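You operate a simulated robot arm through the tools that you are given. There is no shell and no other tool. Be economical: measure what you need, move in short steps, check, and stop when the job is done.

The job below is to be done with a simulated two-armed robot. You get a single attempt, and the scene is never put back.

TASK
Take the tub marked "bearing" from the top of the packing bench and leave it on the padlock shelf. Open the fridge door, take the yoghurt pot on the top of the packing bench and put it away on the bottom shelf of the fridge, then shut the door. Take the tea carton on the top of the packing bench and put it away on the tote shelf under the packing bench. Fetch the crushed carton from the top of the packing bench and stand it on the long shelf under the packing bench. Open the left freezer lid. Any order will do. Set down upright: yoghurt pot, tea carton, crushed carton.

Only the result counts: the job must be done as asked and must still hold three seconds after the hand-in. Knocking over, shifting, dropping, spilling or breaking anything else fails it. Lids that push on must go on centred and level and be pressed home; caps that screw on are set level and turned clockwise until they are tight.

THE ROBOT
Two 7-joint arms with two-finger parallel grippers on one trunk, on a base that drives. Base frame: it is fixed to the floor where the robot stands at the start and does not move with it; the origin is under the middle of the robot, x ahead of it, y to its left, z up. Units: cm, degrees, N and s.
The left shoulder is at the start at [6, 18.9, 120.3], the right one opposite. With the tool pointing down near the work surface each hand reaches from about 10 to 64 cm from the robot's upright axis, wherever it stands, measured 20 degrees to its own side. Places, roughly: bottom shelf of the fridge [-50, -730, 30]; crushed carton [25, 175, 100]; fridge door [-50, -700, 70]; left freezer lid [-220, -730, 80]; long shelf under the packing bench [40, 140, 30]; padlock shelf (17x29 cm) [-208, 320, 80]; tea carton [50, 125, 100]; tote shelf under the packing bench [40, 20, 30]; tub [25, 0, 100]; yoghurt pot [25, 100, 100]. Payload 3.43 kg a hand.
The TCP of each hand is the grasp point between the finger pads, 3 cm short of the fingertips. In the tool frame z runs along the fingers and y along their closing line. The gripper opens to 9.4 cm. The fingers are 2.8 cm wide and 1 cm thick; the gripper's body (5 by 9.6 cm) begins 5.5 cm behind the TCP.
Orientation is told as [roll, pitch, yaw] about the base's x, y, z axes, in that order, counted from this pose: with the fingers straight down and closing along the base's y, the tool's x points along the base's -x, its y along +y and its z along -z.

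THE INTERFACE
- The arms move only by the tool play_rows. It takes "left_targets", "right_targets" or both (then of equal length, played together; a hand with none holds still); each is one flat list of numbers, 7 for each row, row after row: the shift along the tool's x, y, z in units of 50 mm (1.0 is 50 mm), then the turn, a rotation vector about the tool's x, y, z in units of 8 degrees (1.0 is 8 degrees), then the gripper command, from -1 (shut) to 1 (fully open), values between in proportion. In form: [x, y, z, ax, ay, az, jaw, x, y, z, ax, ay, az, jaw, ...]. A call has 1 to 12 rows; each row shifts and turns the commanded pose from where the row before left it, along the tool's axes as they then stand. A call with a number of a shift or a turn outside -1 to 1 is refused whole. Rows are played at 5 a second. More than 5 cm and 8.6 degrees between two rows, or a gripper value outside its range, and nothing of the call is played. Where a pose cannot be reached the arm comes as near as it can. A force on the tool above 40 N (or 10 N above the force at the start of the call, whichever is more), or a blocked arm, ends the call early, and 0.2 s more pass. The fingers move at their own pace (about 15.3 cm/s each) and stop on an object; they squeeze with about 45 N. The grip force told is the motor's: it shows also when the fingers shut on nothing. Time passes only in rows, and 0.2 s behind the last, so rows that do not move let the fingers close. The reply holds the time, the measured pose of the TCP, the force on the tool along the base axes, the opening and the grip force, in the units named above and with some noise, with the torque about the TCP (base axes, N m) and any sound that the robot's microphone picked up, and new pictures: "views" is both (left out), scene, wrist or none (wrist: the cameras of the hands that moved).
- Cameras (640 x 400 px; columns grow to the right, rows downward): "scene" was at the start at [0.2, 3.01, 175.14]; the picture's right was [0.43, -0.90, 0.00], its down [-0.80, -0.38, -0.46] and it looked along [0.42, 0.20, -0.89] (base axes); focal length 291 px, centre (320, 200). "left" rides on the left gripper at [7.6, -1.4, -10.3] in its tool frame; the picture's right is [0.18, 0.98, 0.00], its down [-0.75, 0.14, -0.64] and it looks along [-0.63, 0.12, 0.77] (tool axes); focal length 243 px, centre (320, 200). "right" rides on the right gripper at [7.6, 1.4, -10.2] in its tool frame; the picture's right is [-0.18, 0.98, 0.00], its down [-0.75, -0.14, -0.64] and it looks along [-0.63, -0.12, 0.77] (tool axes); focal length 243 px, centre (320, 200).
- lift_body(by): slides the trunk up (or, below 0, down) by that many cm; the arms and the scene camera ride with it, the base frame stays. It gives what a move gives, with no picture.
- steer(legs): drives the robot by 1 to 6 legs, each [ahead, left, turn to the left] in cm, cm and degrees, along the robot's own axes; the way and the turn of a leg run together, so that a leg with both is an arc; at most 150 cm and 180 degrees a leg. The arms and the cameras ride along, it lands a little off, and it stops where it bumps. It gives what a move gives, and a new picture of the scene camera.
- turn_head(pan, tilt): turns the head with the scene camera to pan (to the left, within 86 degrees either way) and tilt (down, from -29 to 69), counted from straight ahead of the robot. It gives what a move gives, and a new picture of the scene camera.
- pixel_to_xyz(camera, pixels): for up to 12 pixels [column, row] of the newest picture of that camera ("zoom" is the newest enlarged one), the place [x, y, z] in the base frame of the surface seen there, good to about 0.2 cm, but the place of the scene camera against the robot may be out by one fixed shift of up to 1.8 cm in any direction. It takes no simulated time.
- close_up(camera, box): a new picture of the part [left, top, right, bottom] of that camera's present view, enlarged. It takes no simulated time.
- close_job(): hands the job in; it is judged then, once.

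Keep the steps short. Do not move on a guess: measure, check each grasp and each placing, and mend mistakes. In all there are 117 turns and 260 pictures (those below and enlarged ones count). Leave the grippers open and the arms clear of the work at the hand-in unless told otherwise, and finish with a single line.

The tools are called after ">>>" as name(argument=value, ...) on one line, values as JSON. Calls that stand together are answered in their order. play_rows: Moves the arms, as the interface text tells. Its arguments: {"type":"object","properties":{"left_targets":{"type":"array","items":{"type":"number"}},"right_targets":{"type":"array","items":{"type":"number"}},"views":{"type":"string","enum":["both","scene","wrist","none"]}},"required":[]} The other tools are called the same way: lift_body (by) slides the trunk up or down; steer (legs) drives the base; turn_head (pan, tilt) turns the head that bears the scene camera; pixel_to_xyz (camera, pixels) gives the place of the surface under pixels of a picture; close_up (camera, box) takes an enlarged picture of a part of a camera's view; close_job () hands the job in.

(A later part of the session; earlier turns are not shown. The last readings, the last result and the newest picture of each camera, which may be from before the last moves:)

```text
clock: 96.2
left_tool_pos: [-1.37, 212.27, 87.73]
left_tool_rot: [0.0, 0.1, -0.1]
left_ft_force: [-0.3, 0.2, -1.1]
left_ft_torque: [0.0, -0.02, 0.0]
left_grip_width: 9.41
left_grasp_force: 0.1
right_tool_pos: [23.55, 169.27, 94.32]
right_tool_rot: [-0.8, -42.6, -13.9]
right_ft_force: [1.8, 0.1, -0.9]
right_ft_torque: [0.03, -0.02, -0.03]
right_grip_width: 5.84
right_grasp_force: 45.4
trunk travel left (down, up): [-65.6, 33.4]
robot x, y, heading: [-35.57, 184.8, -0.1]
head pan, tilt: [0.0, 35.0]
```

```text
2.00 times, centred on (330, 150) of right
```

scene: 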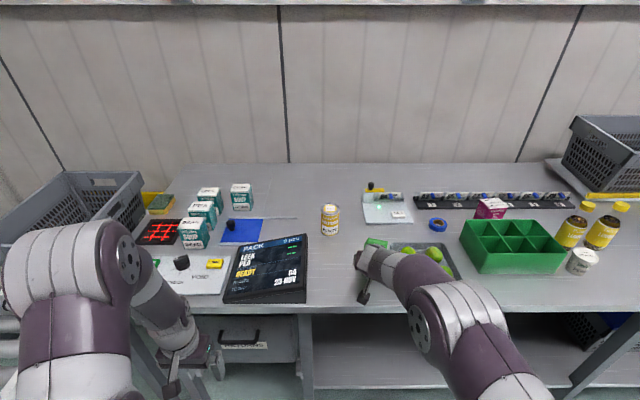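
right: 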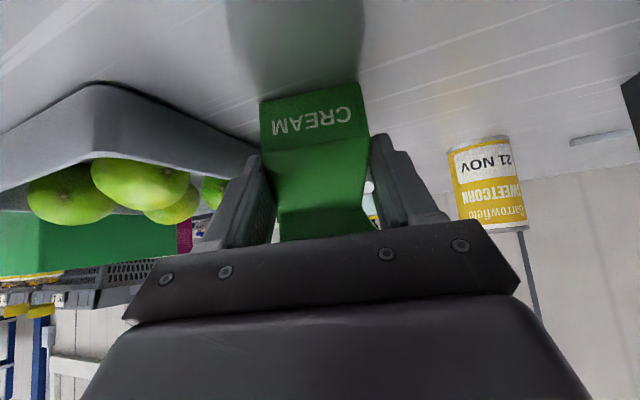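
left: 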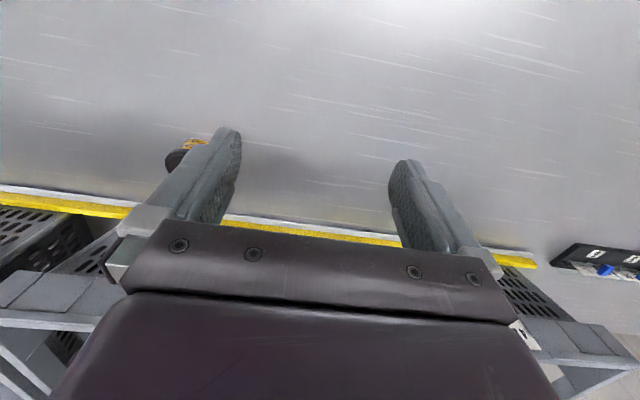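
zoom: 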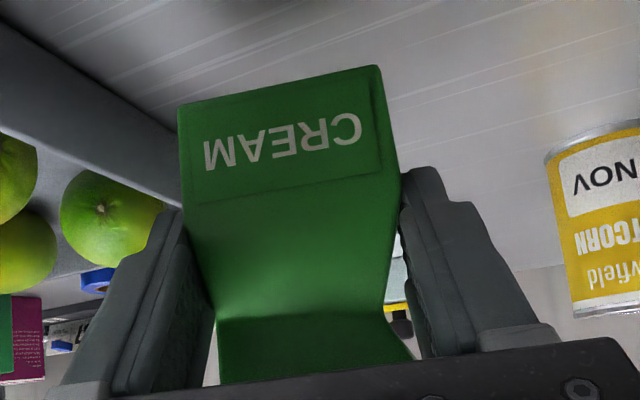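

The carton is held, its bottom 5.3 cm below the TCP. I'll lift 5 cm more, back away 45 cm, shift right 12 cm, then lower the trunk to shelf height.

>>> lift_body(by=6)

>>> steer(legs=[[-45, 0, 0], [0, -12, 0]])

>>> lift_body(by=-61)

>>> turn_head(pan=-10, tilt=20)

```text
clock: 97.2
left_tool_pos: [-1.45, 212.14, 93.82]
left_tool_rot: [-0.1, 0.1, -0.3]
left_ft_force: [-0.5, -0.4, 0.5]
left_ft_torque: [0.02, -0.02, -0.02]
left_grip_width: 9.4
left_grasp_force: 0.1
right_tool_pos: [23.66, 169.26, 100.25]
right_tool_rot: [-0.8, -42.6, -13.9]
right_ft_force: [0.3, -0.3, -0.8]
right_ft_torque: [0.01, 0.04, 0.0]
right_grip_width: 5.82
right_grasp_force: 45.1
trunk travel left (down, up): [-71.6, 27.4]
robot x, y, heading: [-35.69, 184.94, -0.1]
head pan, tilt: [0.0, 35.0]
```

```text
clock: 100.7
left_tool_pos: [-45.53, 200.14, 93.62]
left_tool_rot: [0.1, 0.1, -0.3]
left_ft_force: [0.0, -0.2, 0.7]
left_ft_torque: [-0.02, 0.01, 0.0]
left_grip_width: 9.41
left_grasp_force: 0.2
right_tool_pos: [-20.82, 157.21, 100.4]
right_tool_rot: [-0.7, -42.7, -14.1]
right_ft_force: [0.3, -0.5, -1.1]
right_ft_torque: [0.02, 0.03, -0.01]
right_grip_width: 5.82
right_grasp_force: 45.2
trunk travel left (down, up): [-71.6, 27.4]
robot x, y, heading: [-80.1, 172.99, -0.4]
head pan, tilt: [0.0, 35.0]
```

scene: 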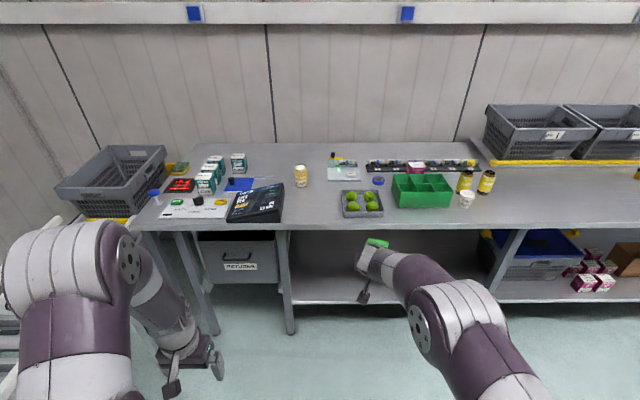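

```text
refused: -61 is not a number from -40 to 40
```

```text
clock: 101.5
left_tool_pos: [-45.7, 200.16, 93.71]
left_tool_rot: [0.0, 0.1, -0.5]
left_ft_force: [0.6, -0.1, 0.1]
left_ft_torque: [-0.01, 0.0, 0.0]
left_grip_width: 9.4
left_grasp_force: 0.1
right_tool_pos: [-20.76, 157.25, 100.37]
right_tool_rot: [-0.9, -42.7, -14.1]
right_ft_force: [0.4, 0.2, -0.7]
right_ft_torque: [-0.01, 0.0, 0.02]
right_grip_width: 5.84
right_grasp_force: 44.4
trunk travel left (down, up): [-71.6, 27.4]
robot x, y, heading: [-79.43, 172.76, -0.5]
head pan, tilt: [-10.0, 20.0]
```

scene: 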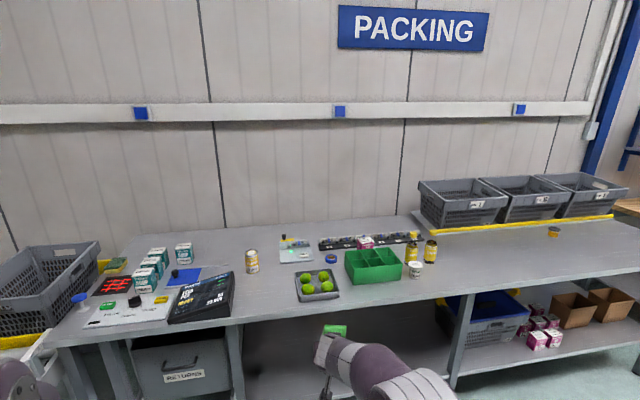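

The step limit is 40 cm, so I'll lower in two steps: 40 and 22. That leaves the carton 3 cm above the shelf level.

>>> lift_body(by=-40)

>>> lift_body(by=-22)

>>> turn_head(pan=-5, tilt=15)

>>> close_up(camera="right", box=[0, 0, 640, 400])

```text
clock: 105.3
left_tool_pos: [-45.63, 200.17, 53.83]
left_tool_rot: [0.0, -0.1, -0.4]
left_ft_force: [0.1, 0.9, 1.0]
left_ft_torque: [0.02, 0.03, -0.01]
left_grip_width: 9.4
left_grasp_force: 0.0
right_tool_pos: [-20.75, 157.19, 60.31]
right_tool_rot: [-0.8, -42.7, -14.2]
right_ft_force: [-0.7, 0.1, -0.3]
right_ft_torque: [-0.01, 0.02, 0.01]
right_grip_width: 5.83
right_grasp_force: 45.0
trunk travel left (down, up): [-31.6, 67.4]
robot x, y, heading: [-79.49, 172.6, -0.5]
head pan, tilt: [-10.0, 20.0]
```

```text
clock: 107.6
left_tool_pos: [-45.63, 200.32, 31.76]
left_tool_rot: [0.1, 0.0, -0.4]
left_ft_force: [0.3, -0.1, 0.4]
left_ft_torque: [-0.01, 0.02, -0.01]
left_grip_width: 9.42
left_grasp_force: 0.1
right_tool_pos: [-20.84, 157.23, 38.42]
right_tool_rot: [-0.8, -42.7, -14.1]
right_ft_force: [-0.4, -0.7, 0.5]
right_ft_torque: [-0.02, 0.01, 0.0]
right_grip_width: 5.82
right_grasp_force: 45.0
trunk travel left (down, up): [-9.6, 89.4]
robot x, y, heading: [-79.74, 172.91, -0.4]
head pan, tilt: [-10.0, 20.0]
```

```text
clock: 108.3
left_tool_pos: [-45.54, 200.19, 31.82]
left_tool_rot: [0.1, 0.0, -0.4]
left_ft_force: [-0.4, 0.2, 0.5]
left_ft_torque: [-0.03, 0.0, -0.01]
left_grip_width: 9.4
left_grasp_force: 0.1
right_tool_pos: [-20.78, 157.16, 38.35]
right_tool_rot: [-0.8, -42.6, -14.2]
right_ft_force: [-0.7, -0.2, -0.4]
right_ft_torque: [0.01, 0.04, -0.01]
right_grip_width: 5.81
right_grasp_force: 45.0
trunk travel left (down, up): [-9.6, 89.4]
robot x, y, heading: [-79.81, 172.78, -0.5]
head pan, tilt: [-5.0, 15.0]
```

scene: 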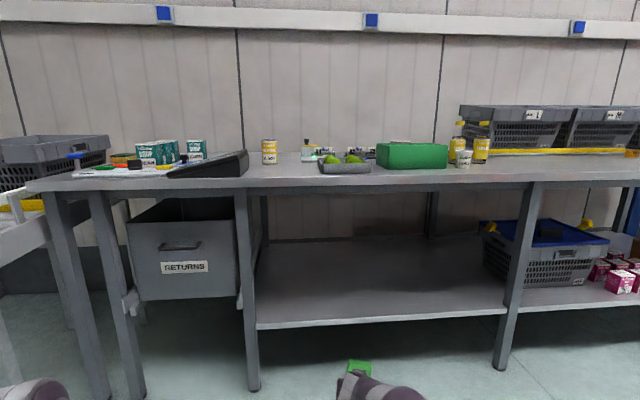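

```text
1.00 times, centred on (320, 200) of right
```

zoom: 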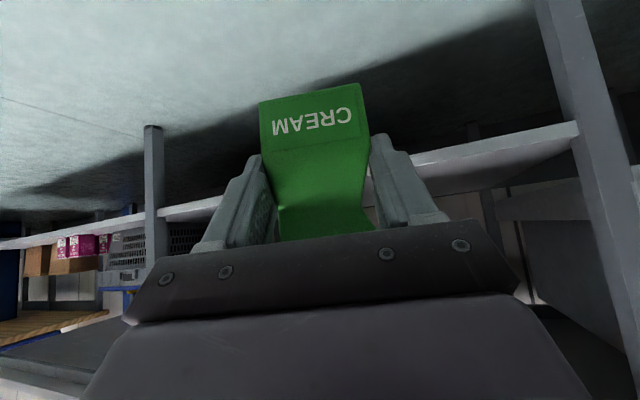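

The shelf is clear. I'll measure its front edge and height from the scene camera.

>>> pixel_to_xyz(camera="scene", pixels=[[360, 316], [360, 300], [360, 270], [300, 300], [250, 300], [510, 300], [360, 182], [251, 385], [500, 360]])

>>> pixel_to_xyz(camera="right", pixels=[[500, 150], [470, 158], [300, 100], [480, 170]])

```text
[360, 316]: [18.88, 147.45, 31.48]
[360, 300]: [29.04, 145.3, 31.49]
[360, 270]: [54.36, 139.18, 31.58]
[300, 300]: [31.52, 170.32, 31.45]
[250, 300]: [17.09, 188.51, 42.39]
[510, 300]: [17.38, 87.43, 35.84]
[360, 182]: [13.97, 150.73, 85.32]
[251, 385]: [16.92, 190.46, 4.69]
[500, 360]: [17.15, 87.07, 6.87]
```

```text
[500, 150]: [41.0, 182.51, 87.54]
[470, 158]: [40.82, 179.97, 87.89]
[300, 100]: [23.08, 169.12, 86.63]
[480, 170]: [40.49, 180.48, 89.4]
```

The shelf top is at true z 30.1 and its front edge at x 17. I'll drive 48 cm ahead so the carton stands over the shelf at x about 29.

>>> steer(legs=[[48, 0, 0]])

>>> lift_body(by=-2.6)

>>> close_up(camera="right", box=[0, 0, 640, 400])

```text
clock: 111.1
left_tool_pos: [2.42, 199.42, 31.8]
left_tool_rot: [-0.1, 0.0, -0.8]
left_ft_force: [0.0, 0.1, -0.1]
left_ft_torque: [0.0, 0.0, -0.03]
left_grip_width: 9.39
left_grasp_force: 0.1
right_tool_pos: [27.06, 156.21, 38.43]
right_tool_rot: [-0.8, -42.7, -14.5]
right_ft_force: [0.2, 0.5, -0.6]
right_ft_torque: [-0.01, 0.02, -0.03]
right_grip_width: 5.81
right_grasp_force: 45.5
trunk travel left (down, up): [-9.6, 89.4]
robot x, y, heading: [-31.71, 172.14, -0.8]
head pan, tilt: [-5.0, 15.0]
```

scene: 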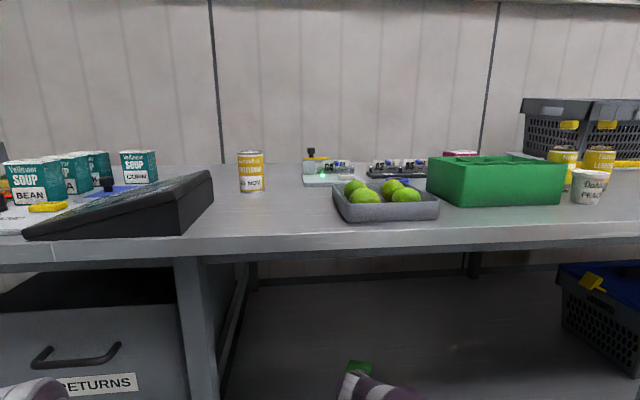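

```text
clock: 111.9
left_tool_pos: [2.5, 199.38, 29.29]
left_tool_rot: [0.0, 0.0, -0.8]
left_ft_force: [-0.3, 0.2, -0.4]
left_ft_torque: [0.01, -0.02, 0.01]
left_grip_width: 9.39
left_grasp_force: 0.0
right_tool_pos: [27.01, 156.41, 35.68]
right_tool_rot: [-0.8, -42.7, -14.5]
right_ft_force: [0.4, -0.6, -0.4]
right_ft_torque: [-0.02, 0.06, -0.04]
right_grip_width: 5.82
right_grasp_force: 44.6
trunk travel left (down, up): [-7.0, 92.0]
robot x, y, heading: [-32.02, 172.38, -0.4]
head pan, tilt: [-5.0, 15.0]
```

```text
1.00 times, centred on (320, 200) of right
```

zoom: 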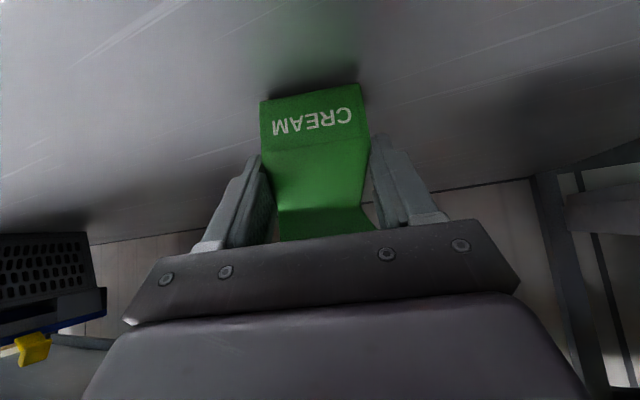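

The carton bottom is 0.3 cm above the shelf. I'll lower until it touches and check the force.

>>> lift_body(by=-0.4)

>>> play_rows(right_targets=[0, 0, 0, 0, 0, 0, 0.2, 0, 0, 0, 0, 0, 0, 0.8, 0, 0, 0, 0, 0, 0, 0.8, 0, 0, 0, 0, 0, 0, 0.8], views="wrist")

```text
clock: 112.4
left_tool_pos: [2.4, 199.46, 28.89]
left_tool_rot: [0.0, 0.0, -0.8]
left_ft_force: [-0.1, 0.4, 0.5]
left_ft_torque: [-0.02, 0.01, -0.02]
left_grip_width: 9.39
left_grasp_force: 0.0
right_tool_pos: [27.08, 156.23, 35.48]
right_tool_rot: [-0.8, -42.8, -14.6]
right_ft_force: [0.6, -0.4, 4.3]
right_ft_torque: [0.07, -0.33, -0.02]
right_grip_width: 5.83
right_grasp_force: 45.1
trunk travel left (down, up): [-6.6, 92.4]
robot x, y, heading: [-31.96, 172.4, -1.0]
head pan, tilt: [-5.0, 15.0]
```

```text
clock: 113.4
left_tool_pos: [2.45, 199.45, 28.79]
left_tool_rot: [0.0, 0.1, -0.8]
left_ft_force: [-0.1, 0.0, -0.1]
left_ft_torque: [0.03, -0.01, 0.0]
left_grip_width: 9.39
left_grasp_force: 0.0
right_tool_pos: [27.06, 156.27, 35.43]
right_tool_rot: [-0.7, -42.7, -14.4]
right_ft_force: [-1.0, -0.2, -0.2]
right_ft_torque: [0.0, 0.02, -0.01]
right_grip_width: 8.48
right_grasp_force: 0.0
trunk travel left (down, up): [-6.6, 92.4]
robot x, y, heading: [-32.0, 172.27, -0.8]
head pan, tilt: [-5.0, 15.0]
```

right: 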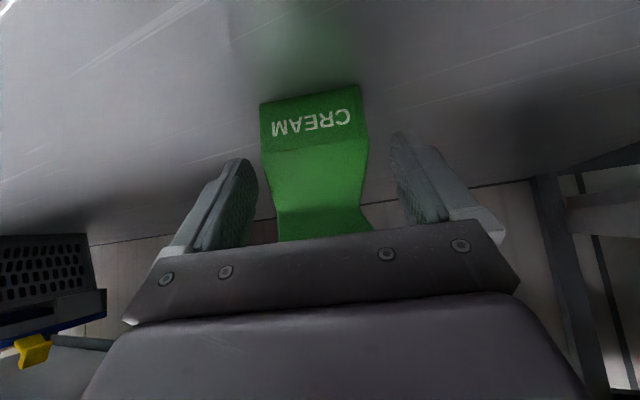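

The carton stands free between the open fingers. I'll draw the hand straight back, drive away, and look.

>>> play_rows(right_targets=[0.348, 0, -0.32, 0, 0, 0, 0.8, 0.348, 0, -0.32, 0, 0, 0, 0.8, 0.348, 0, -0.32, 0, 0, 0, 0.8], views="none")

>>> steer(legs=[[-50, 0, 0]])

>>> close_up(camera="scene", box=[220, 180, 520, 400])

```text
clock: 114.2
left_tool_pos: [2.49, 199.54, 28.72]
left_tool_rot: [0.0, 0.0, -0.8]
left_ft_force: [-0.1, -0.3, -0.5]
left_ft_torque: [0.0, 0.02, 0.0]
left_grip_width: 9.4
left_grasp_force: 0.0
right_tool_pos: [20.26, 158.12, 35.44]
right_tool_rot: [-0.8, -42.7, -14.5]
right_ft_force: [0.0, -0.6, -0.2]
right_ft_torque: [-0.03, 0.01, -0.01]
right_grip_width: 8.49
right_grasp_force: 0.0
trunk travel left (down, up): [-6.6, 92.4]
robot x, y, heading: [-32.02, 171.96, -0.6]
head pan, tilt: [-5.0, 15.0]
```

```text
clock: 117.1
left_tool_pos: [-47.64, 200.27, 28.79]
left_tool_rot: [0.0, 0.0, -0.2]
left_ft_force: [-0.2, 0.4, 0.4]
left_ft_torque: [0.03, 0.01, 0.02]
left_grip_width: 9.4
left_grasp_force: 0.1
right_tool_pos: [-29.59, 159.09, 35.3]
right_tool_rot: [-0.8, -42.7, -14.1]
right_ft_force: [0.3, 0.0, 0.8]
right_ft_torque: [0.01, 0.0, -0.01]
right_grip_width: 8.46
right_grasp_force: 0.0
trunk travel left (down, up): [-6.6, 92.4]
robot x, y, heading: [-81.96, 173.06, -0.5]
head pan, tilt: [-5.0, 15.0]
```

scene: 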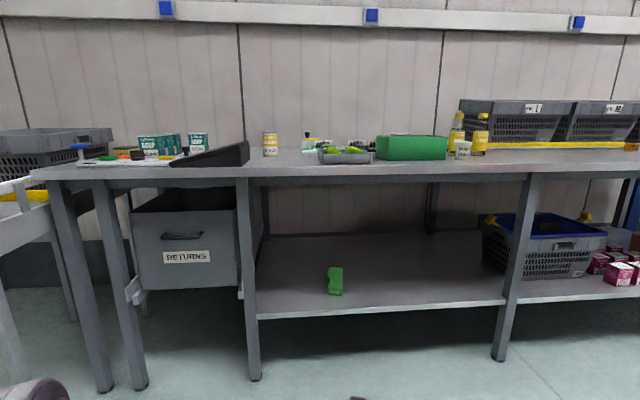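

```text
1.82 times, centred on (370, 290) of scene
```

zoom: 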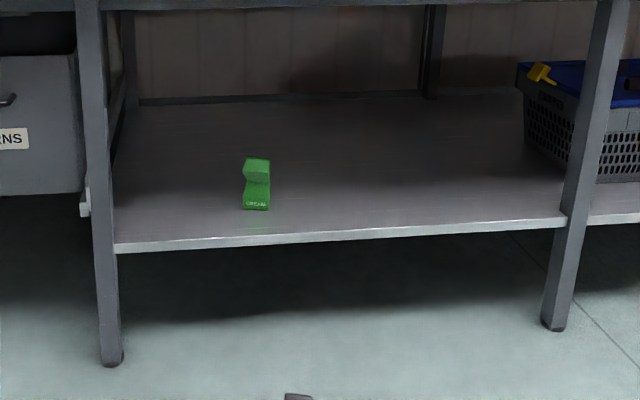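

The crushed carton stands upright on the long shelf. Next is the tea carton. I'll raise the trunk, bring the hand back to yaw 0 and about 25° tilt, and drive toward it.

>>> lift_body(by=40)

>>> lift_body(by=40)

>>> play_rows(right_targets=[0, 0, 0, -0.59, 0, -0.645, 1, 0, 0, 0, -0.59, 0, -0.645, 1, 0, 0, 0, 0, 0.74, 0, 1, 0, 0, 0, 0, 0.74, 0, 1, 0, 0, 0, 0, 0.74, 0, 1, 0, 0, 0, 0, 0, 0, 1], views="none")

>>> steer(legs=[[0, -36, 0], [50, 0, 0]])

>>> turn_head(pan=-15, tilt=50)

>>> close_up(camera="right", box=[0, 0, 640, 400])

```text
clock: 121.0
left_tool_pos: [-47.6, 200.25, 68.83]
left_tool_rot: [0.0, 0.0, -0.3]
left_ft_force: [0.1, 0.1, 0.0]
left_ft_torque: [0.02, -0.04, -0.01]
left_grip_width: 9.4
left_grasp_force: 0.1
right_tool_pos: [-29.5, 158.97, 75.45]
right_tool_rot: [-0.8, -42.6, -14.0]
right_ft_force: [0.9, 0.1, 0.3]
right_ft_torque: [-0.03, 0.0, 0.0]
right_grip_width: 8.46
right_grasp_force: 0.1
trunk travel left (down, up): [-46.6, 52.4]
robot x, y, heading: [-81.32, 172.82, -0.5]
head pan, tilt: [-5.0, 15.0]
```

```text
clock: 124.8
left_tool_pos: [-47.67, 200.26, 108.71]
left_tool_rot: [0.0, 0.0, -0.4]
left_ft_force: [0.9, 0.8, -1.0]
left_ft_torque: [-0.02, -0.03, -0.02]
left_grip_width: 9.4
left_grasp_force: 0.0
right_tool_pos: [-29.41, 158.89, 115.39]
right_tool_rot: [-0.7, -42.6, -14.0]
right_ft_force: [0.7, -0.3, 0.5]
right_ft_torque: [0.02, -0.01, 0.0]
right_grip_width: 8.47
right_grasp_force: 0.1
trunk travel left (down, up): [-86.6, 12.4]
robot x, y, heading: [-81.59, 172.8, -0.2]
head pan, tilt: [-5.0, 15.0]
```

```text
clock: 126.2
left_tool_pos: [-47.71, 200.4, 108.89]
left_tool_rot: [0.0, -0.1, -0.3]
left_ft_force: [-0.6, 0.2, -0.3]
left_ft_torque: [-0.02, 0.02, -0.02]
left_grip_width: 9.41
left_grasp_force: 0.0
right_tool_pos: [-29.68, 159.11, 115.36]
right_tool_rot: [-0.7, -24.6, -0.3]
right_ft_force: [-0.6, -0.4, 0.5]
right_ft_torque: [0.0, 0.01, 0.0]
right_grip_width: 9.38
right_grasp_force: 0.1
trunk travel left (down, up): [-86.6, 12.4]
robot x, y, heading: [-81.92, 172.6, -0.1]
head pan, tilt: [-5.0, 15.0]
```

```text
clock: 131.0
left_tool_pos: [1.46, 164.96, 108.88]
left_tool_rot: [-0.1, -0.2, 0.7]
left_ft_force: [0.4, -0.4, -0.5]
left_ft_torque: [-0.02, 0.0, -0.01]
left_grip_width: 9.43
left_grasp_force: 0.0
right_tool_pos: [20.13, 124.02, 115.45]
right_tool_rot: [-0.7, -24.7, 0.5]
right_ft_force: [-0.5, 0.0, 0.3]
right_ft_torque: [0.04, 0.02, 0.0]
right_grip_width: 9.41
right_grasp_force: 0.1
trunk travel left (down, up): [-86.6, 12.4]
robot x, y, heading: [-32.14, 137.11, 0.7]
head pan, tilt: [-5.0, 15.0]
```

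scene: 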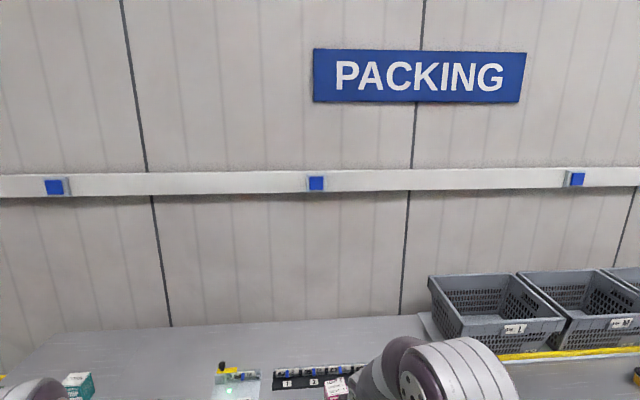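

```text
clock: 132.0
left_tool_pos: [1.61, 164.97, 108.78]
left_tool_rot: [0.0, -0.1, 0.6]
left_ft_force: [-0.4, 0.9, -0.1]
left_ft_torque: [-0.03, -0.01, -0.01]
left_grip_width: 9.4
left_grasp_force: 0.0
right_tool_pos: [20.25, 124.06, 115.34]
right_tool_rot: [-0.7, -24.8, 0.6]
right_ft_force: [0.5, 0.2, -0.1]
right_ft_torque: [0.01, 0.03, -0.02]
right_grip_width: 9.4
right_grasp_force: 0.1
trunk travel left (down, up): [-86.6, 12.4]
robot x, y, heading: [-32.09, 137.09, 0.5]
head pan, tilt: [-15.0, 50.0]
```

scene: 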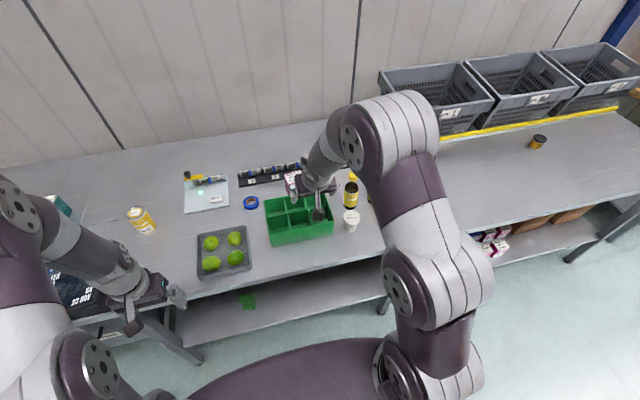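

```text
1.00 times, centred on (320, 200) of right
```

zoom: 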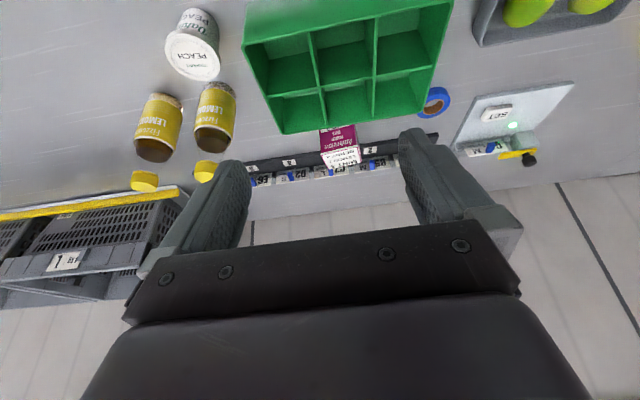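

The tea carton shows in the wrist view at (340,145), between the green tray and the numbered rack. I'll zoom and measure.

>>> close_up(camera="right", box=[240, 100, 440, 200])

>>> pixel_to_xyz(camera="right", pixels=[[322, 156], [357, 148], [340, 157], [325, 140], [355, 130], [340, 140], [285, 130], [440, 90], [250, 45], [300, 155], [380, 140], [205, 120]])

```text
3.20 times, centred on (340, 150) of right
```

zoom: 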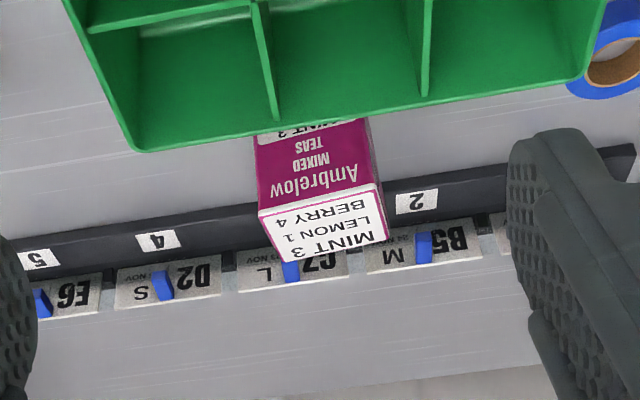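

```text
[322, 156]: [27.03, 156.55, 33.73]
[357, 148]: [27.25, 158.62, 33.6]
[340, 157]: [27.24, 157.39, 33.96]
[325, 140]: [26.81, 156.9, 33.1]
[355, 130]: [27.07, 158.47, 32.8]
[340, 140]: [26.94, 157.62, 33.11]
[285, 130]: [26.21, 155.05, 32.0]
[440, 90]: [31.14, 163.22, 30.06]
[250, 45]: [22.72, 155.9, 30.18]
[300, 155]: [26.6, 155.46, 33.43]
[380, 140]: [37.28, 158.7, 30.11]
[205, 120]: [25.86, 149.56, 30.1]
```

>>> pixel_to_xyz(camera="zoom", pixels=[[262, 215], [380, 183], [286, 258], [386, 238], [260, 150], [372, 130], [320, 225], [140, 145], [580, 75], [300, 125], [200, 212], [425, 225]])

```text
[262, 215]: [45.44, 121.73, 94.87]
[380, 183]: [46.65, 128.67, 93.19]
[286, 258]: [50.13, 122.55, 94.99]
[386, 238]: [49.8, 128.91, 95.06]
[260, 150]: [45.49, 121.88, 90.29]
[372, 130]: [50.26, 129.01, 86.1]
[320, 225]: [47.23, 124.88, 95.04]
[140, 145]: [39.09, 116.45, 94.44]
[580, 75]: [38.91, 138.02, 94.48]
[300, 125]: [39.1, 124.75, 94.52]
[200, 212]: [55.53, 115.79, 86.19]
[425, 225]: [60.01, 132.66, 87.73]
```

The tea carton spans about x 45.4–50.2, y 121.7–128.8, with its top at 95.0; the tray's rear rim is at x 39, z 94.5. I'll raise the left hand 25 cm out of the way, then drive the right hand over the carton while it's high.

>>> play_rows(left_targets=[0, 0, -1, 0, 0, 0, 1, 0, 0, -1, 0, 0, 0, 1, 0, 0, -1, 0, 0, 0, 1, 0, 0, -1, 0, 0, 0, 1, 0, 0, -1, 0, 0, 0, 1], views="none")

>>> steer(legs=[[22, 1.2, -0.5]])

>>> close_up(camera="right", box=[200, 50, 440, 220])

```text
clock: 133.2
left_tool_pos: [1.27, 164.77, 127.95]
left_tool_rot: [0.0, 0.1, 0.6]
left_ft_force: [0.4, 0.4, -0.7]
left_ft_torque: [0.02, -0.01, -0.03]
left_grip_width: 9.38
left_grasp_force: 0.1
left hand out of reach, approached as far as the arm can: row 4, 5
right_tool_pos: [20.29, 124.04, 115.35]
right_tool_rot: [-0.7, -24.7, 0.6]
right_ft_force: [-0.3, 0.6, -0.8]
right_ft_torque: [-0.02, 0.02, -0.01]
right_grip_width: 9.41
right_grasp_force: 0.0
trunk travel left (down, up): [-86.6, 12.4]
robot x, y, heading: [-32.45, 137.6, 0.6]
head pan, tilt: [-15.0, 50.0]
```

```text
clock: 134.9
left_tool_pos: [23.26, 165.43, 128.05]
left_tool_rot: [0.0, -0.1, -0.1]
left_ft_force: [0.1, 0.6, 0.0]
left_ft_torque: [-0.01, 0.01, 0.02]
left_grip_width: 9.4
left_grasp_force: 0.0
right_tool_pos: [41.77, 124.7, 115.5]
right_tool_rot: [-0.7, -24.8, -0.2]
right_ft_force: [-0.1, 0.3, -0.8]
right_ft_torque: [0.01, 0.03, 0.0]
right_grip_width: 9.41
right_grasp_force: 0.0
trunk travel left (down, up): [-86.6, 12.4]
robot x, y, heading: [-10.41, 138.58, -0.1]
head pan, tilt: [-15.0, 50.0]
```

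scene: 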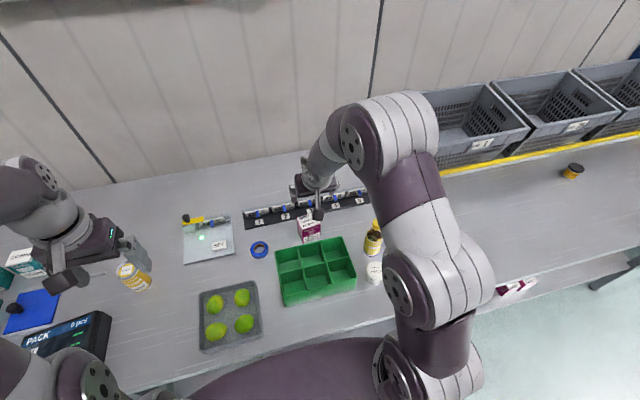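

```text
2.35 times, centred on (320, 135) of right
```

zoom: 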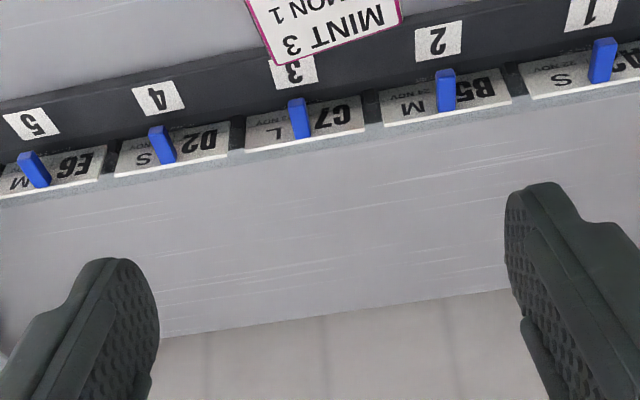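

>>> close_up(camera="right", box=[240, 0, 440, 110])

```text
3.20 times, centred on (340, 55) of right
```

zoom: 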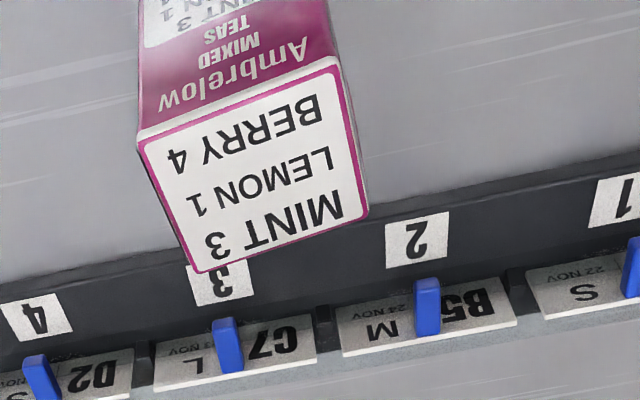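

>>> pixel_to_xyz(camera="zoom", pixels=[[140, 140], [335, 65], [197, 270], [366, 210], [250, 165], [142, 60], [230, 295], [427, 285], [120, 290], [100, 200]])

```text
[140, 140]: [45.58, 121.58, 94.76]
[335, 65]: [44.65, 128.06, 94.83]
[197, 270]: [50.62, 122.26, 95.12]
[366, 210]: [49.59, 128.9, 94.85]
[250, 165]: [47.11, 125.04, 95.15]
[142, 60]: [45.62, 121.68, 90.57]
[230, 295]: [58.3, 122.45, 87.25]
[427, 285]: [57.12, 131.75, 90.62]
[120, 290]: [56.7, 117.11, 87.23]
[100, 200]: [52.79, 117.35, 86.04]
```

The carton is yawed +8.2°, with its top centre at (47.6,125.2). I'll turn the hand to match, move over it, then go down with the trunk 18 cm and check.

>>> play_rows(right_targets=[0, 0, 0, -0.43, 0, -0.93, 1, -0.494, -0.03, 0.228, 0, 0, 0, 1, -0.494, -0.03, 0.228, 0, 0, 0, 1, 0, 0, 0, 0, 0, 0, 1], views="none")

>>> lift_body(by=-17)

>>> close_up(camera="right", box=[0, 0, 640, 400])

>>> close_up(camera="scene", box=[200, 130, 440, 330])

```text
clock: 135.9
left_tool_pos: [23.26, 165.68, 128.01]
left_tool_rot: [-0.1, -0.2, -0.1]
left_ft_force: [-0.5, -0.6, -0.2]
left_ft_torque: [-0.03, 0.0, 0.0]
left_grip_width: 9.41
left_grasp_force: 0.1
right_tool_pos: [47.26, 125.19, 115.34]
right_tool_rot: [-0.8, -24.6, 8.1]
right_ft_force: [0.1, -0.6, 0.1]
right_ft_torque: [-0.01, -0.01, 0.02]
right_grip_width: 9.38
right_grasp_force: 0.1
trunk travel left (down, up): [-86.6, 12.4]
robot x, y, heading: [-10.57, 138.52, -0.4]
head pan, tilt: [-15.0, 50.0]
```

```text
clock: 137.8
left_tool_pos: [23.37, 165.66, 110.99]
left_tool_rot: [0.0, 0.0, -0.1]
left_ft_force: [-0.1, 0.5, -1.1]
left_ft_torque: [-0.02, 0.0, -0.01]
left_grip_width: 9.41
left_grasp_force: 0.1
right_tool_pos: [47.34, 125.21, 98.22]
right_tool_rot: [-0.8, -24.7, 8.2]
right_ft_force: [0.4, 0.7, -0.8]
right_ft_torque: [-0.01, 0.0, -0.03]
right_grip_width: 9.4
right_grasp_force: 0.1
trunk travel left (down, up): [-69.6, 29.4]
robot x, y, heading: [-10.47, 138.53, -0.3]
head pan, tilt: [-15.0, 50.0]
```

```text
1.00 times, centred on (320, 200) of right
```

zoom: 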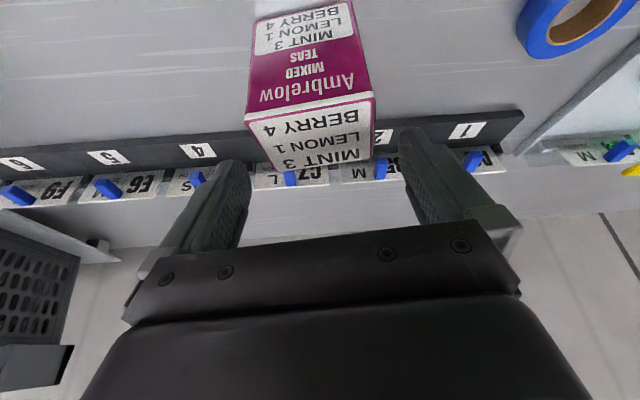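

```text
2.00 times, centred on (320, 230) of scene
```

zoom: 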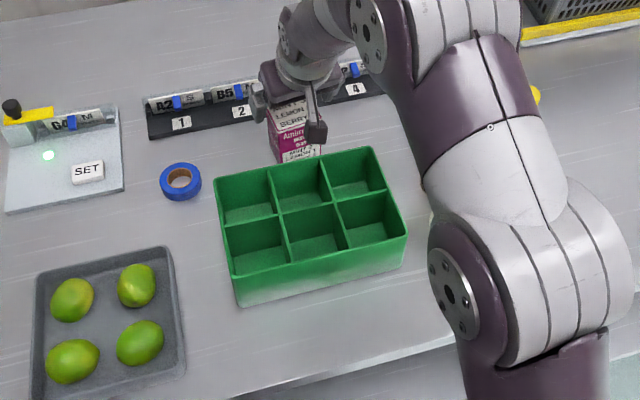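

>>> pixel_to_xyz(camera="zoom", pixels=[[400, 60], [430, 150], [450, 220], [480, 200], [445, 300], [500, 330], [537, 95], [560, 240], [318, 130]])

```text
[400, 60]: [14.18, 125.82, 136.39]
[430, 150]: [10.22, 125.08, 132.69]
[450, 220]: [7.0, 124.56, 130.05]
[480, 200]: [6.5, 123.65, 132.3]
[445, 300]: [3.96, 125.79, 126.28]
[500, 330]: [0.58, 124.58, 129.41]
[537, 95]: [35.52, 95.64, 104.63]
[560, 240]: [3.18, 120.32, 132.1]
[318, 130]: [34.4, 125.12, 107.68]
```

The arm is well clear of the bottles, and the camera block stays about 5 cm above the tray. I'll go down 5.9 cm and close.

>>> lift_body(by=-5.9)

>>> play_rows(right_targets=[0, 0, 0, 0, 0, 0, -1, 0, 0, 0, 0, 0, 0, -1, 0, 0, 0, 0, 0, 0, -1, 0, 0, 0, 0, 0, 0, -1], views="wrist")

```text
clock: 138.8
left_tool_pos: [23.28, 165.64, 105.13]
left_tool_rot: [0.0, -0.1, -0.1]
left_ft_force: [-0.3, -0.5, 0.2]
left_ft_torque: [0.03, 0.01, 0.06]
left_grip_width: 9.42
left_grasp_force: 0.0
right_tool_pos: [47.38, 125.35, 92.43]
right_tool_rot: [-0.7, -24.7, 8.1]
right_ft_force: [0.6, 0.5, 0.6]
right_ft_torque: [-0.02, 0.01, -0.01]
right_grip_width: 9.41
right_grasp_force: 0.1
trunk travel left (down, up): [-63.7, 35.3]
robot x, y, heading: [-10.11, 138.22, -0.0]
head pan, tilt: [-15.0, 50.0]
```

```text
clock: 139.8
left_tool_pos: [23.45, 165.72, 105.2]
left_tool_rot: [-0.1, -0.1, 0.0]
left_ft_force: [0.4, -0.1, 0.8]
left_ft_torque: [-0.04, -0.01, -0.02]
left_grip_width: 9.41
left_grasp_force: 0.0
right_tool_pos: [47.38, 125.07, 92.39]
right_tool_rot: [-0.7, -24.7, 8.0]
right_ft_force: [1.1, -1.3, 2.4]
right_ft_torque: [0.14, 0.04, 0.01]
right_grip_width: 7.39
right_grasp_force: 44.7
trunk travel left (down, up): [-63.7, 35.3]
robot x, y, heading: [-10.42, 138.63, 0.0]
head pan, tilt: [-15.0, 50.0]
```

right: 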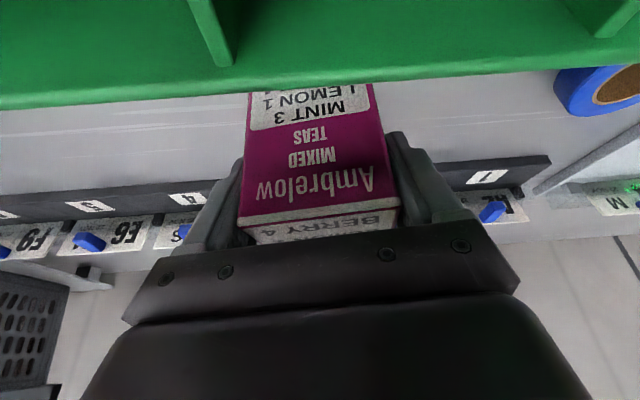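

It's gripped at 7.4 cm, with the bottom 6.3 cm below the TCP. I'll lift, back away, move along to the tote shelf, and look at it.

>>> lift_body(by=20)

>>> close_up(camera="right", box=[0, 0, 640, 400])

>>> steer(legs=[[-70, 0, 0], [0, -127, 0]])

>>> lift_body(by=-40)

>>> turn_head(pan=-5, tilt=35)

```text
clock: 142.0
left_tool_pos: [23.37, 165.71, 125.13]
left_tool_rot: [-0.1, 0.0, -0.2]
left_ft_force: [-0.1, -1.2, 0.1]
left_ft_torque: [-0.02, 0.01, -0.01]
left_grip_width: 9.38
left_grasp_force: 0.0
right_tool_pos: [47.31, 125.15, 112.52]
right_tool_rot: [-0.5, -24.5, 8.2]
right_ft_force: [-0.1, -0.4, -2.2]
right_ft_torque: [-0.02, 0.02, 0.01]
right_grip_width: 7.43
right_grasp_force: 45.1
trunk travel left (down, up): [-83.7, 15.3]
robot x, y, heading: [-10.54, 138.3, -0.2]
head pan, tilt: [-15.0, 50.0]
```

```text
1.00 times, centred on (320, 200) of right
```

zoom: 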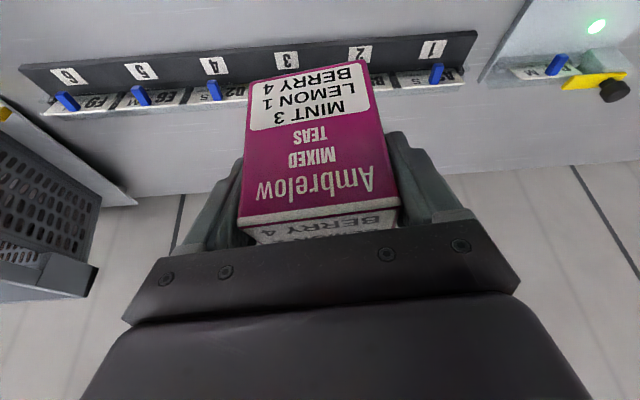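

```text
clock: 151.8
left_tool_pos: [-46.49, 39.09, 125.07]
left_tool_rot: [0.0, -0.1, 0.1]
left_ft_force: [-0.7, 0.6, -0.3]
left_ft_torque: [-0.01, 0.0, 0.02]
left_grip_width: 9.41
left_grasp_force: 0.0
right_tool_pos: [-22.4, -1.37, 112.44]
right_tool_rot: [-0.7, -24.6, 8.4]
right_ft_force: [-0.1, 1.3, -2.0]
right_ft_torque: [-0.04, 0.02, 0.0]
right_grip_width: 7.39
right_grasp_force: 45.1
trunk travel left (down, up): [-83.7, 15.3]
robot x, y, heading: [-80.41, 11.65, -0.0]
head pan, tilt: [-15.0, 50.0]
```

scene: 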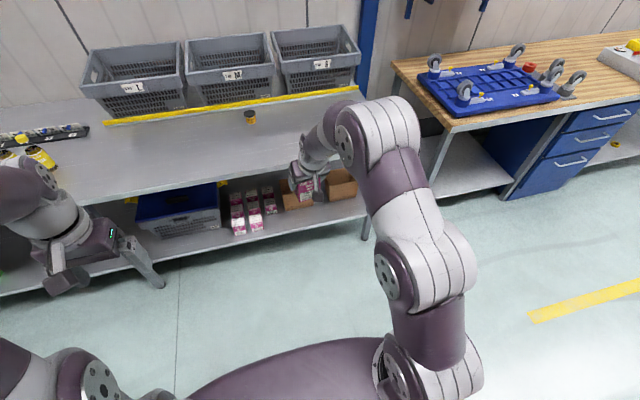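

```text
clock: 155.7
left_tool_pos: [-46.51, 39.02, 85.17]
left_tool_rot: [0.0, -0.1, 0.1]
left_ft_force: [0.0, 0.1, 0.8]
left_ft_torque: [-0.01, 0.01, 0.03]
left_grip_width: 9.39
left_grasp_force: 0.0
right_tool_pos: [-22.5, -1.41, 72.36]
right_tool_rot: [-0.7, -24.6, 8.4]
right_ft_force: [0.4, -0.4, -1.9]
right_ft_torque: [0.02, 0.0, 0.0]
right_grip_width: 7.4
right_grasp_force: 45.1
trunk travel left (down, up): [-43.7, 55.3]
robot x, y, heading: [-80.42, 11.83, 0.0]
head pan, tilt: [-15.0, 50.0]
```

```text
clock: 156.4
left_tool_pos: [-46.62, 39.23, 85.13]
left_tool_rot: [0.0, -0.1, 0.2]
left_ft_force: [-0.4, 0.1, -0.1]
left_ft_torque: [0.01, 0.03, -0.03]
left_grip_width: 9.37
left_grasp_force: 0.0
right_tool_pos: [-22.38, -1.24, 72.34]
right_tool_rot: [-0.7, -24.6, 8.3]
right_ft_force: [-0.2, 0.4, -2.1]
right_ft_torque: [-0.02, -0.01, -0.06]
right_grip_width: 7.39
right_grasp_force: 44.9
trunk travel left (down, up): [-43.7, 55.3]
robot x, y, heading: [-79.84, 11.8, 0.1]
head pan, tilt: [-5.0, 35.0]
```

scene: 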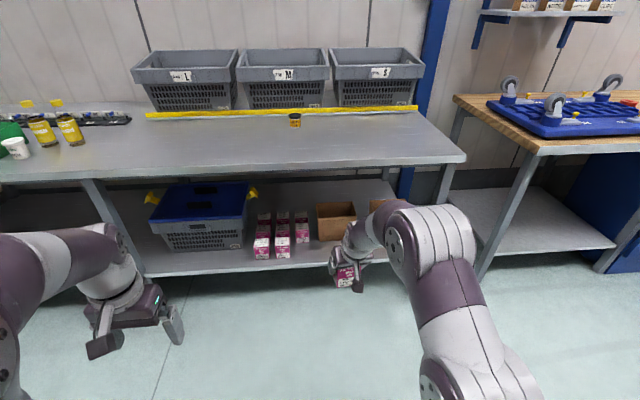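

The tote shelf is in view. I'll zoom in and measure the space near the tea cartons and brown boxes.

>>> close_up(camera="scene", box=[220, 180, 420, 290])

>>> pixel_to_xyz(camera="scene", pixels=[[260, 257], [283, 255], [295, 241], [320, 240], [337, 241], [300, 262], [330, 262], [310, 255], [292, 256], [150, 265], [275, 268], [355, 262]])

```text
3.20 times, centred on (320, 235) of scene
```

zoom: 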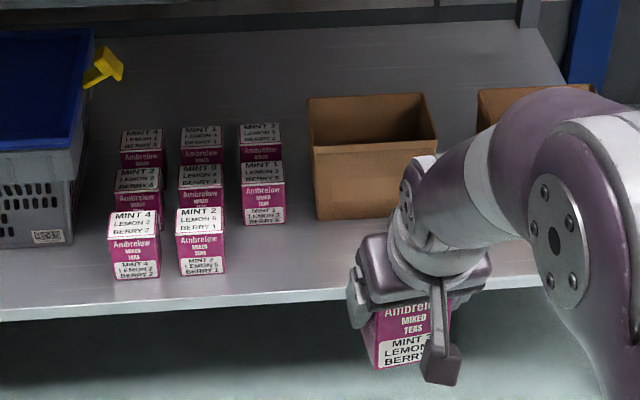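

```text
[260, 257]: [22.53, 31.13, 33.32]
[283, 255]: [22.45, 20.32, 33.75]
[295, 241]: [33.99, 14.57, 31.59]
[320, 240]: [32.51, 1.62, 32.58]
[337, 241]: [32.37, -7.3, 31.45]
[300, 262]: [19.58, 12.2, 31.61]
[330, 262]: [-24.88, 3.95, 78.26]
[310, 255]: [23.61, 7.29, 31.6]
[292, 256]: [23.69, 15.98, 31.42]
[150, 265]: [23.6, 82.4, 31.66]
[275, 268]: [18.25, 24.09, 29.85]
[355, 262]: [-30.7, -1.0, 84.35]
```

There's an open spot in front of the right-hand column, around (24, 8.5). I'll check the third column's depth, and how far the arm reaches forward at the bench-edge height.

>>> pixel_to_xyz(camera="zoom", pixels=[[262, 215], [262, 185], [280, 200], [320, 200], [225, 260], [430, 270], [420, 190], [470, 150], [500, 125], [545, 95], [590, 90], [445, 360]])

>>> pixel_to_xyz(camera="scene", pixels=[[380, 212], [395, 212], [420, 210], [440, 210], [300, 172], [300, 180], [360, 225], [405, 225]])

```text
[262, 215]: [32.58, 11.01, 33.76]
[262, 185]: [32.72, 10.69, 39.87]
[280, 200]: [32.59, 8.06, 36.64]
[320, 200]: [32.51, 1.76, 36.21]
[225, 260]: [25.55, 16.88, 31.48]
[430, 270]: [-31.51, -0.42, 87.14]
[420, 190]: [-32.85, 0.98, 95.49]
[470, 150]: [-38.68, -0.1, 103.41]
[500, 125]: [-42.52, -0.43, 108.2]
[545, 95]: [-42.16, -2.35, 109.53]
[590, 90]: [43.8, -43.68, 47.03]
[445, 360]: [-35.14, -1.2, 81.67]
```

```text
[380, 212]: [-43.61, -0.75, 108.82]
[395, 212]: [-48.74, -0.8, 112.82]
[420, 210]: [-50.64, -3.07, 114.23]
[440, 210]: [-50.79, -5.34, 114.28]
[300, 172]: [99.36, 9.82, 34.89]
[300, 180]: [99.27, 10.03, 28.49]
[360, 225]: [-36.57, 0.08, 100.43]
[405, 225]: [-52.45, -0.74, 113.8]
```

The spot is free back to x 31.5. I'll drive left 9.7 cm, lower the trunk 33 cm, then go ahead 46 cm.

>>> lift_body(by=-33)

>>> steer(legs=[[0, 9.7, 0], [40, 0, 0]])

>>> close_up(camera="right", box=[0, 0, 640, 400])

```text
clock: 159.7
left_tool_pos: [-46.5, 39.07, 52.17]
left_tool_rot: [0.0, 0.0, 0.1]
left_ft_force: [0.7, -0.3, -0.4]
left_ft_torque: [0.01, 0.02, -0.02]
left_grip_width: 9.41
left_grasp_force: 0.1
right_tool_pos: [-22.48, -1.31, 39.33]
right_tool_rot: [-0.7, -24.5, 8.3]
right_ft_force: [0.3, 0.7, -1.6]
right_ft_torque: [0.04, -0.01, -0.01]
right_grip_width: 7.41
right_grasp_force: 45.0
trunk travel left (down, up): [-10.7, 88.3]
robot x, y, heading: [-79.72, 11.69, 0.2]
head pan, tilt: [-5.0, 35.0]
```

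```text
clock: 162.9
left_tool_pos: [-7.14, 49.08, 52.08]
left_tool_rot: [0.0, -0.1, 0.4]
left_ft_force: [-0.3, 0.7, -0.5]
left_ft_torque: [-0.03, -0.01, 0.01]
left_grip_width: 9.4
left_grasp_force: 0.0
right_tool_pos: [17.2, 8.83, 39.45]
right_tool_rot: [-0.8, -24.6, 8.7]
right_ft_force: [0.3, 0.8, -1.7]
right_ft_torque: [0.0, 0.01, -0.01]
right_grip_width: 7.42
right_grasp_force: 45.5
trunk travel left (down, up): [-10.7, 88.3]
robot x, y, heading: [-40.58, 21.65, 0.4]
head pan, tilt: [-5.0, 35.0]
```

scene: 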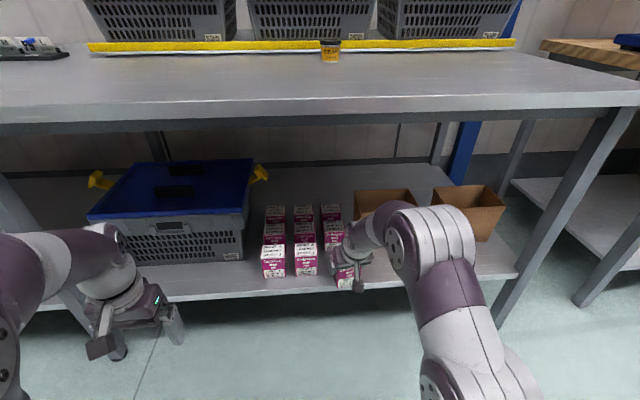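

```text
1.00 times, centred on (320, 200) of right
```

zoom: 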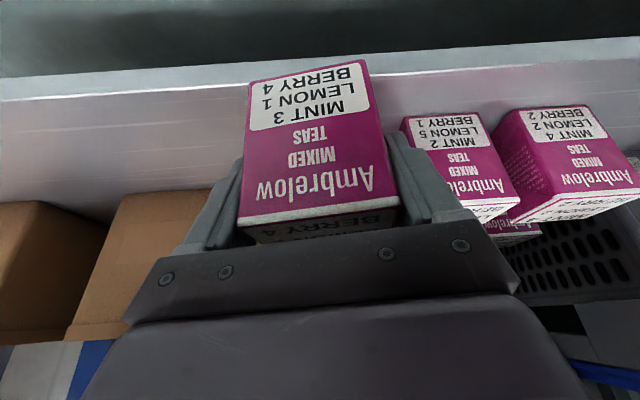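

The neighbouring carton lies close to the left finger's line. I'll measure its near edge and the brown box.

>>> pixel_to_xyz(camera="zoom", pixels=[[405, 122], [470, 115], [440, 205], [500, 195], [450, 140], [130, 200], [205, 195], [430, 165], [300, 85], [350, 60], [200, 80]])

```text
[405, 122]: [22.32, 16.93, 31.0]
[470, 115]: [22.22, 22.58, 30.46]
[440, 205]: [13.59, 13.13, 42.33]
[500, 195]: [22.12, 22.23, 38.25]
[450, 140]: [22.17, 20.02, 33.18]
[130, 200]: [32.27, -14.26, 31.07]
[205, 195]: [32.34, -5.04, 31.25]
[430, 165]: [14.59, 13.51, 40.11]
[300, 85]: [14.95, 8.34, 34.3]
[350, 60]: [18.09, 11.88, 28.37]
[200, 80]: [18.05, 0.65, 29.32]
```

The neighbour's right side is at y 16.9, so there's 3.5 cm to spare. I'll go ahead 6.5 cm and right 0.8 cm, then lower 2.7 cm.

>>> steer(legs=[[6.5, -0.8, 0]])

>>> lift_body(by=-2.7)

>>> close_up(camera="right", box=[0, 0, 640, 400])

```text
clock: 163.9
left_tool_pos: [-0.69, 48.42, 52.07]
left_tool_rot: [0.0, 0.0, 0.4]
left_ft_force: [-1.1, 0.3, -0.4]
left_ft_torque: [0.03, -0.01, -0.01]
left_grip_width: 9.4
left_grasp_force: 0.0
right_tool_pos: [23.73, 8.1, 39.48]
right_tool_rot: [-0.7, -24.6, 8.6]
right_ft_force: [0.6, 0.3, -2.2]
right_ft_torque: [0.02, 0.02, 0.01]
right_grip_width: 7.38
right_grasp_force: 45.4
trunk travel left (down, up): [-10.7, 88.3]
robot x, y, heading: [-34.06, 20.91, 0.7]
head pan, tilt: [-5.0, 35.0]
```

scene: 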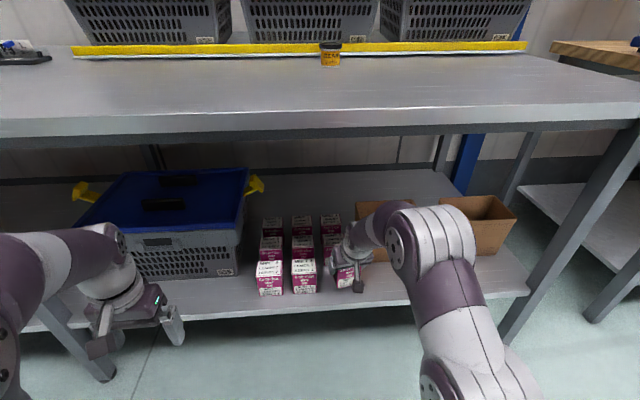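

```text
clock: 164.6
left_tool_pos: [-0.54, 48.3, 49.41]
left_tool_rot: [0.0, 0.0, 0.5]
left_ft_force: [0.1, 0.5, 0.1]
left_ft_torque: [0.0, -0.04, 0.01]
left_grip_width: 9.4
left_grasp_force: 0.1
right_tool_pos: [23.71, 8.19, 36.6]
right_tool_rot: [-0.7, -24.6, 8.5]
right_ft_force: [-0.2, 0.2, -2.0]
right_ft_torque: [0.0, 0.02, -0.02]
right_grip_width: 7.39
right_grasp_force: 45.1
trunk travel left (down, up): [-8.0, 91.0]
robot x, y, heading: [-34.42, 20.55, 0.3]
head pan, tilt: [-5.0, 35.0]
```

```text
1.00 times, centred on (320, 200) of right
```

zoom: 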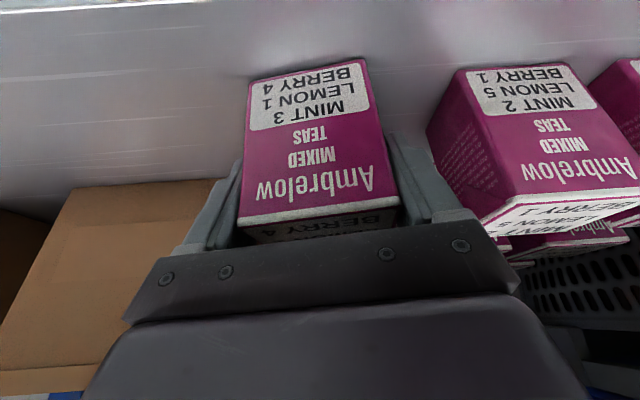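

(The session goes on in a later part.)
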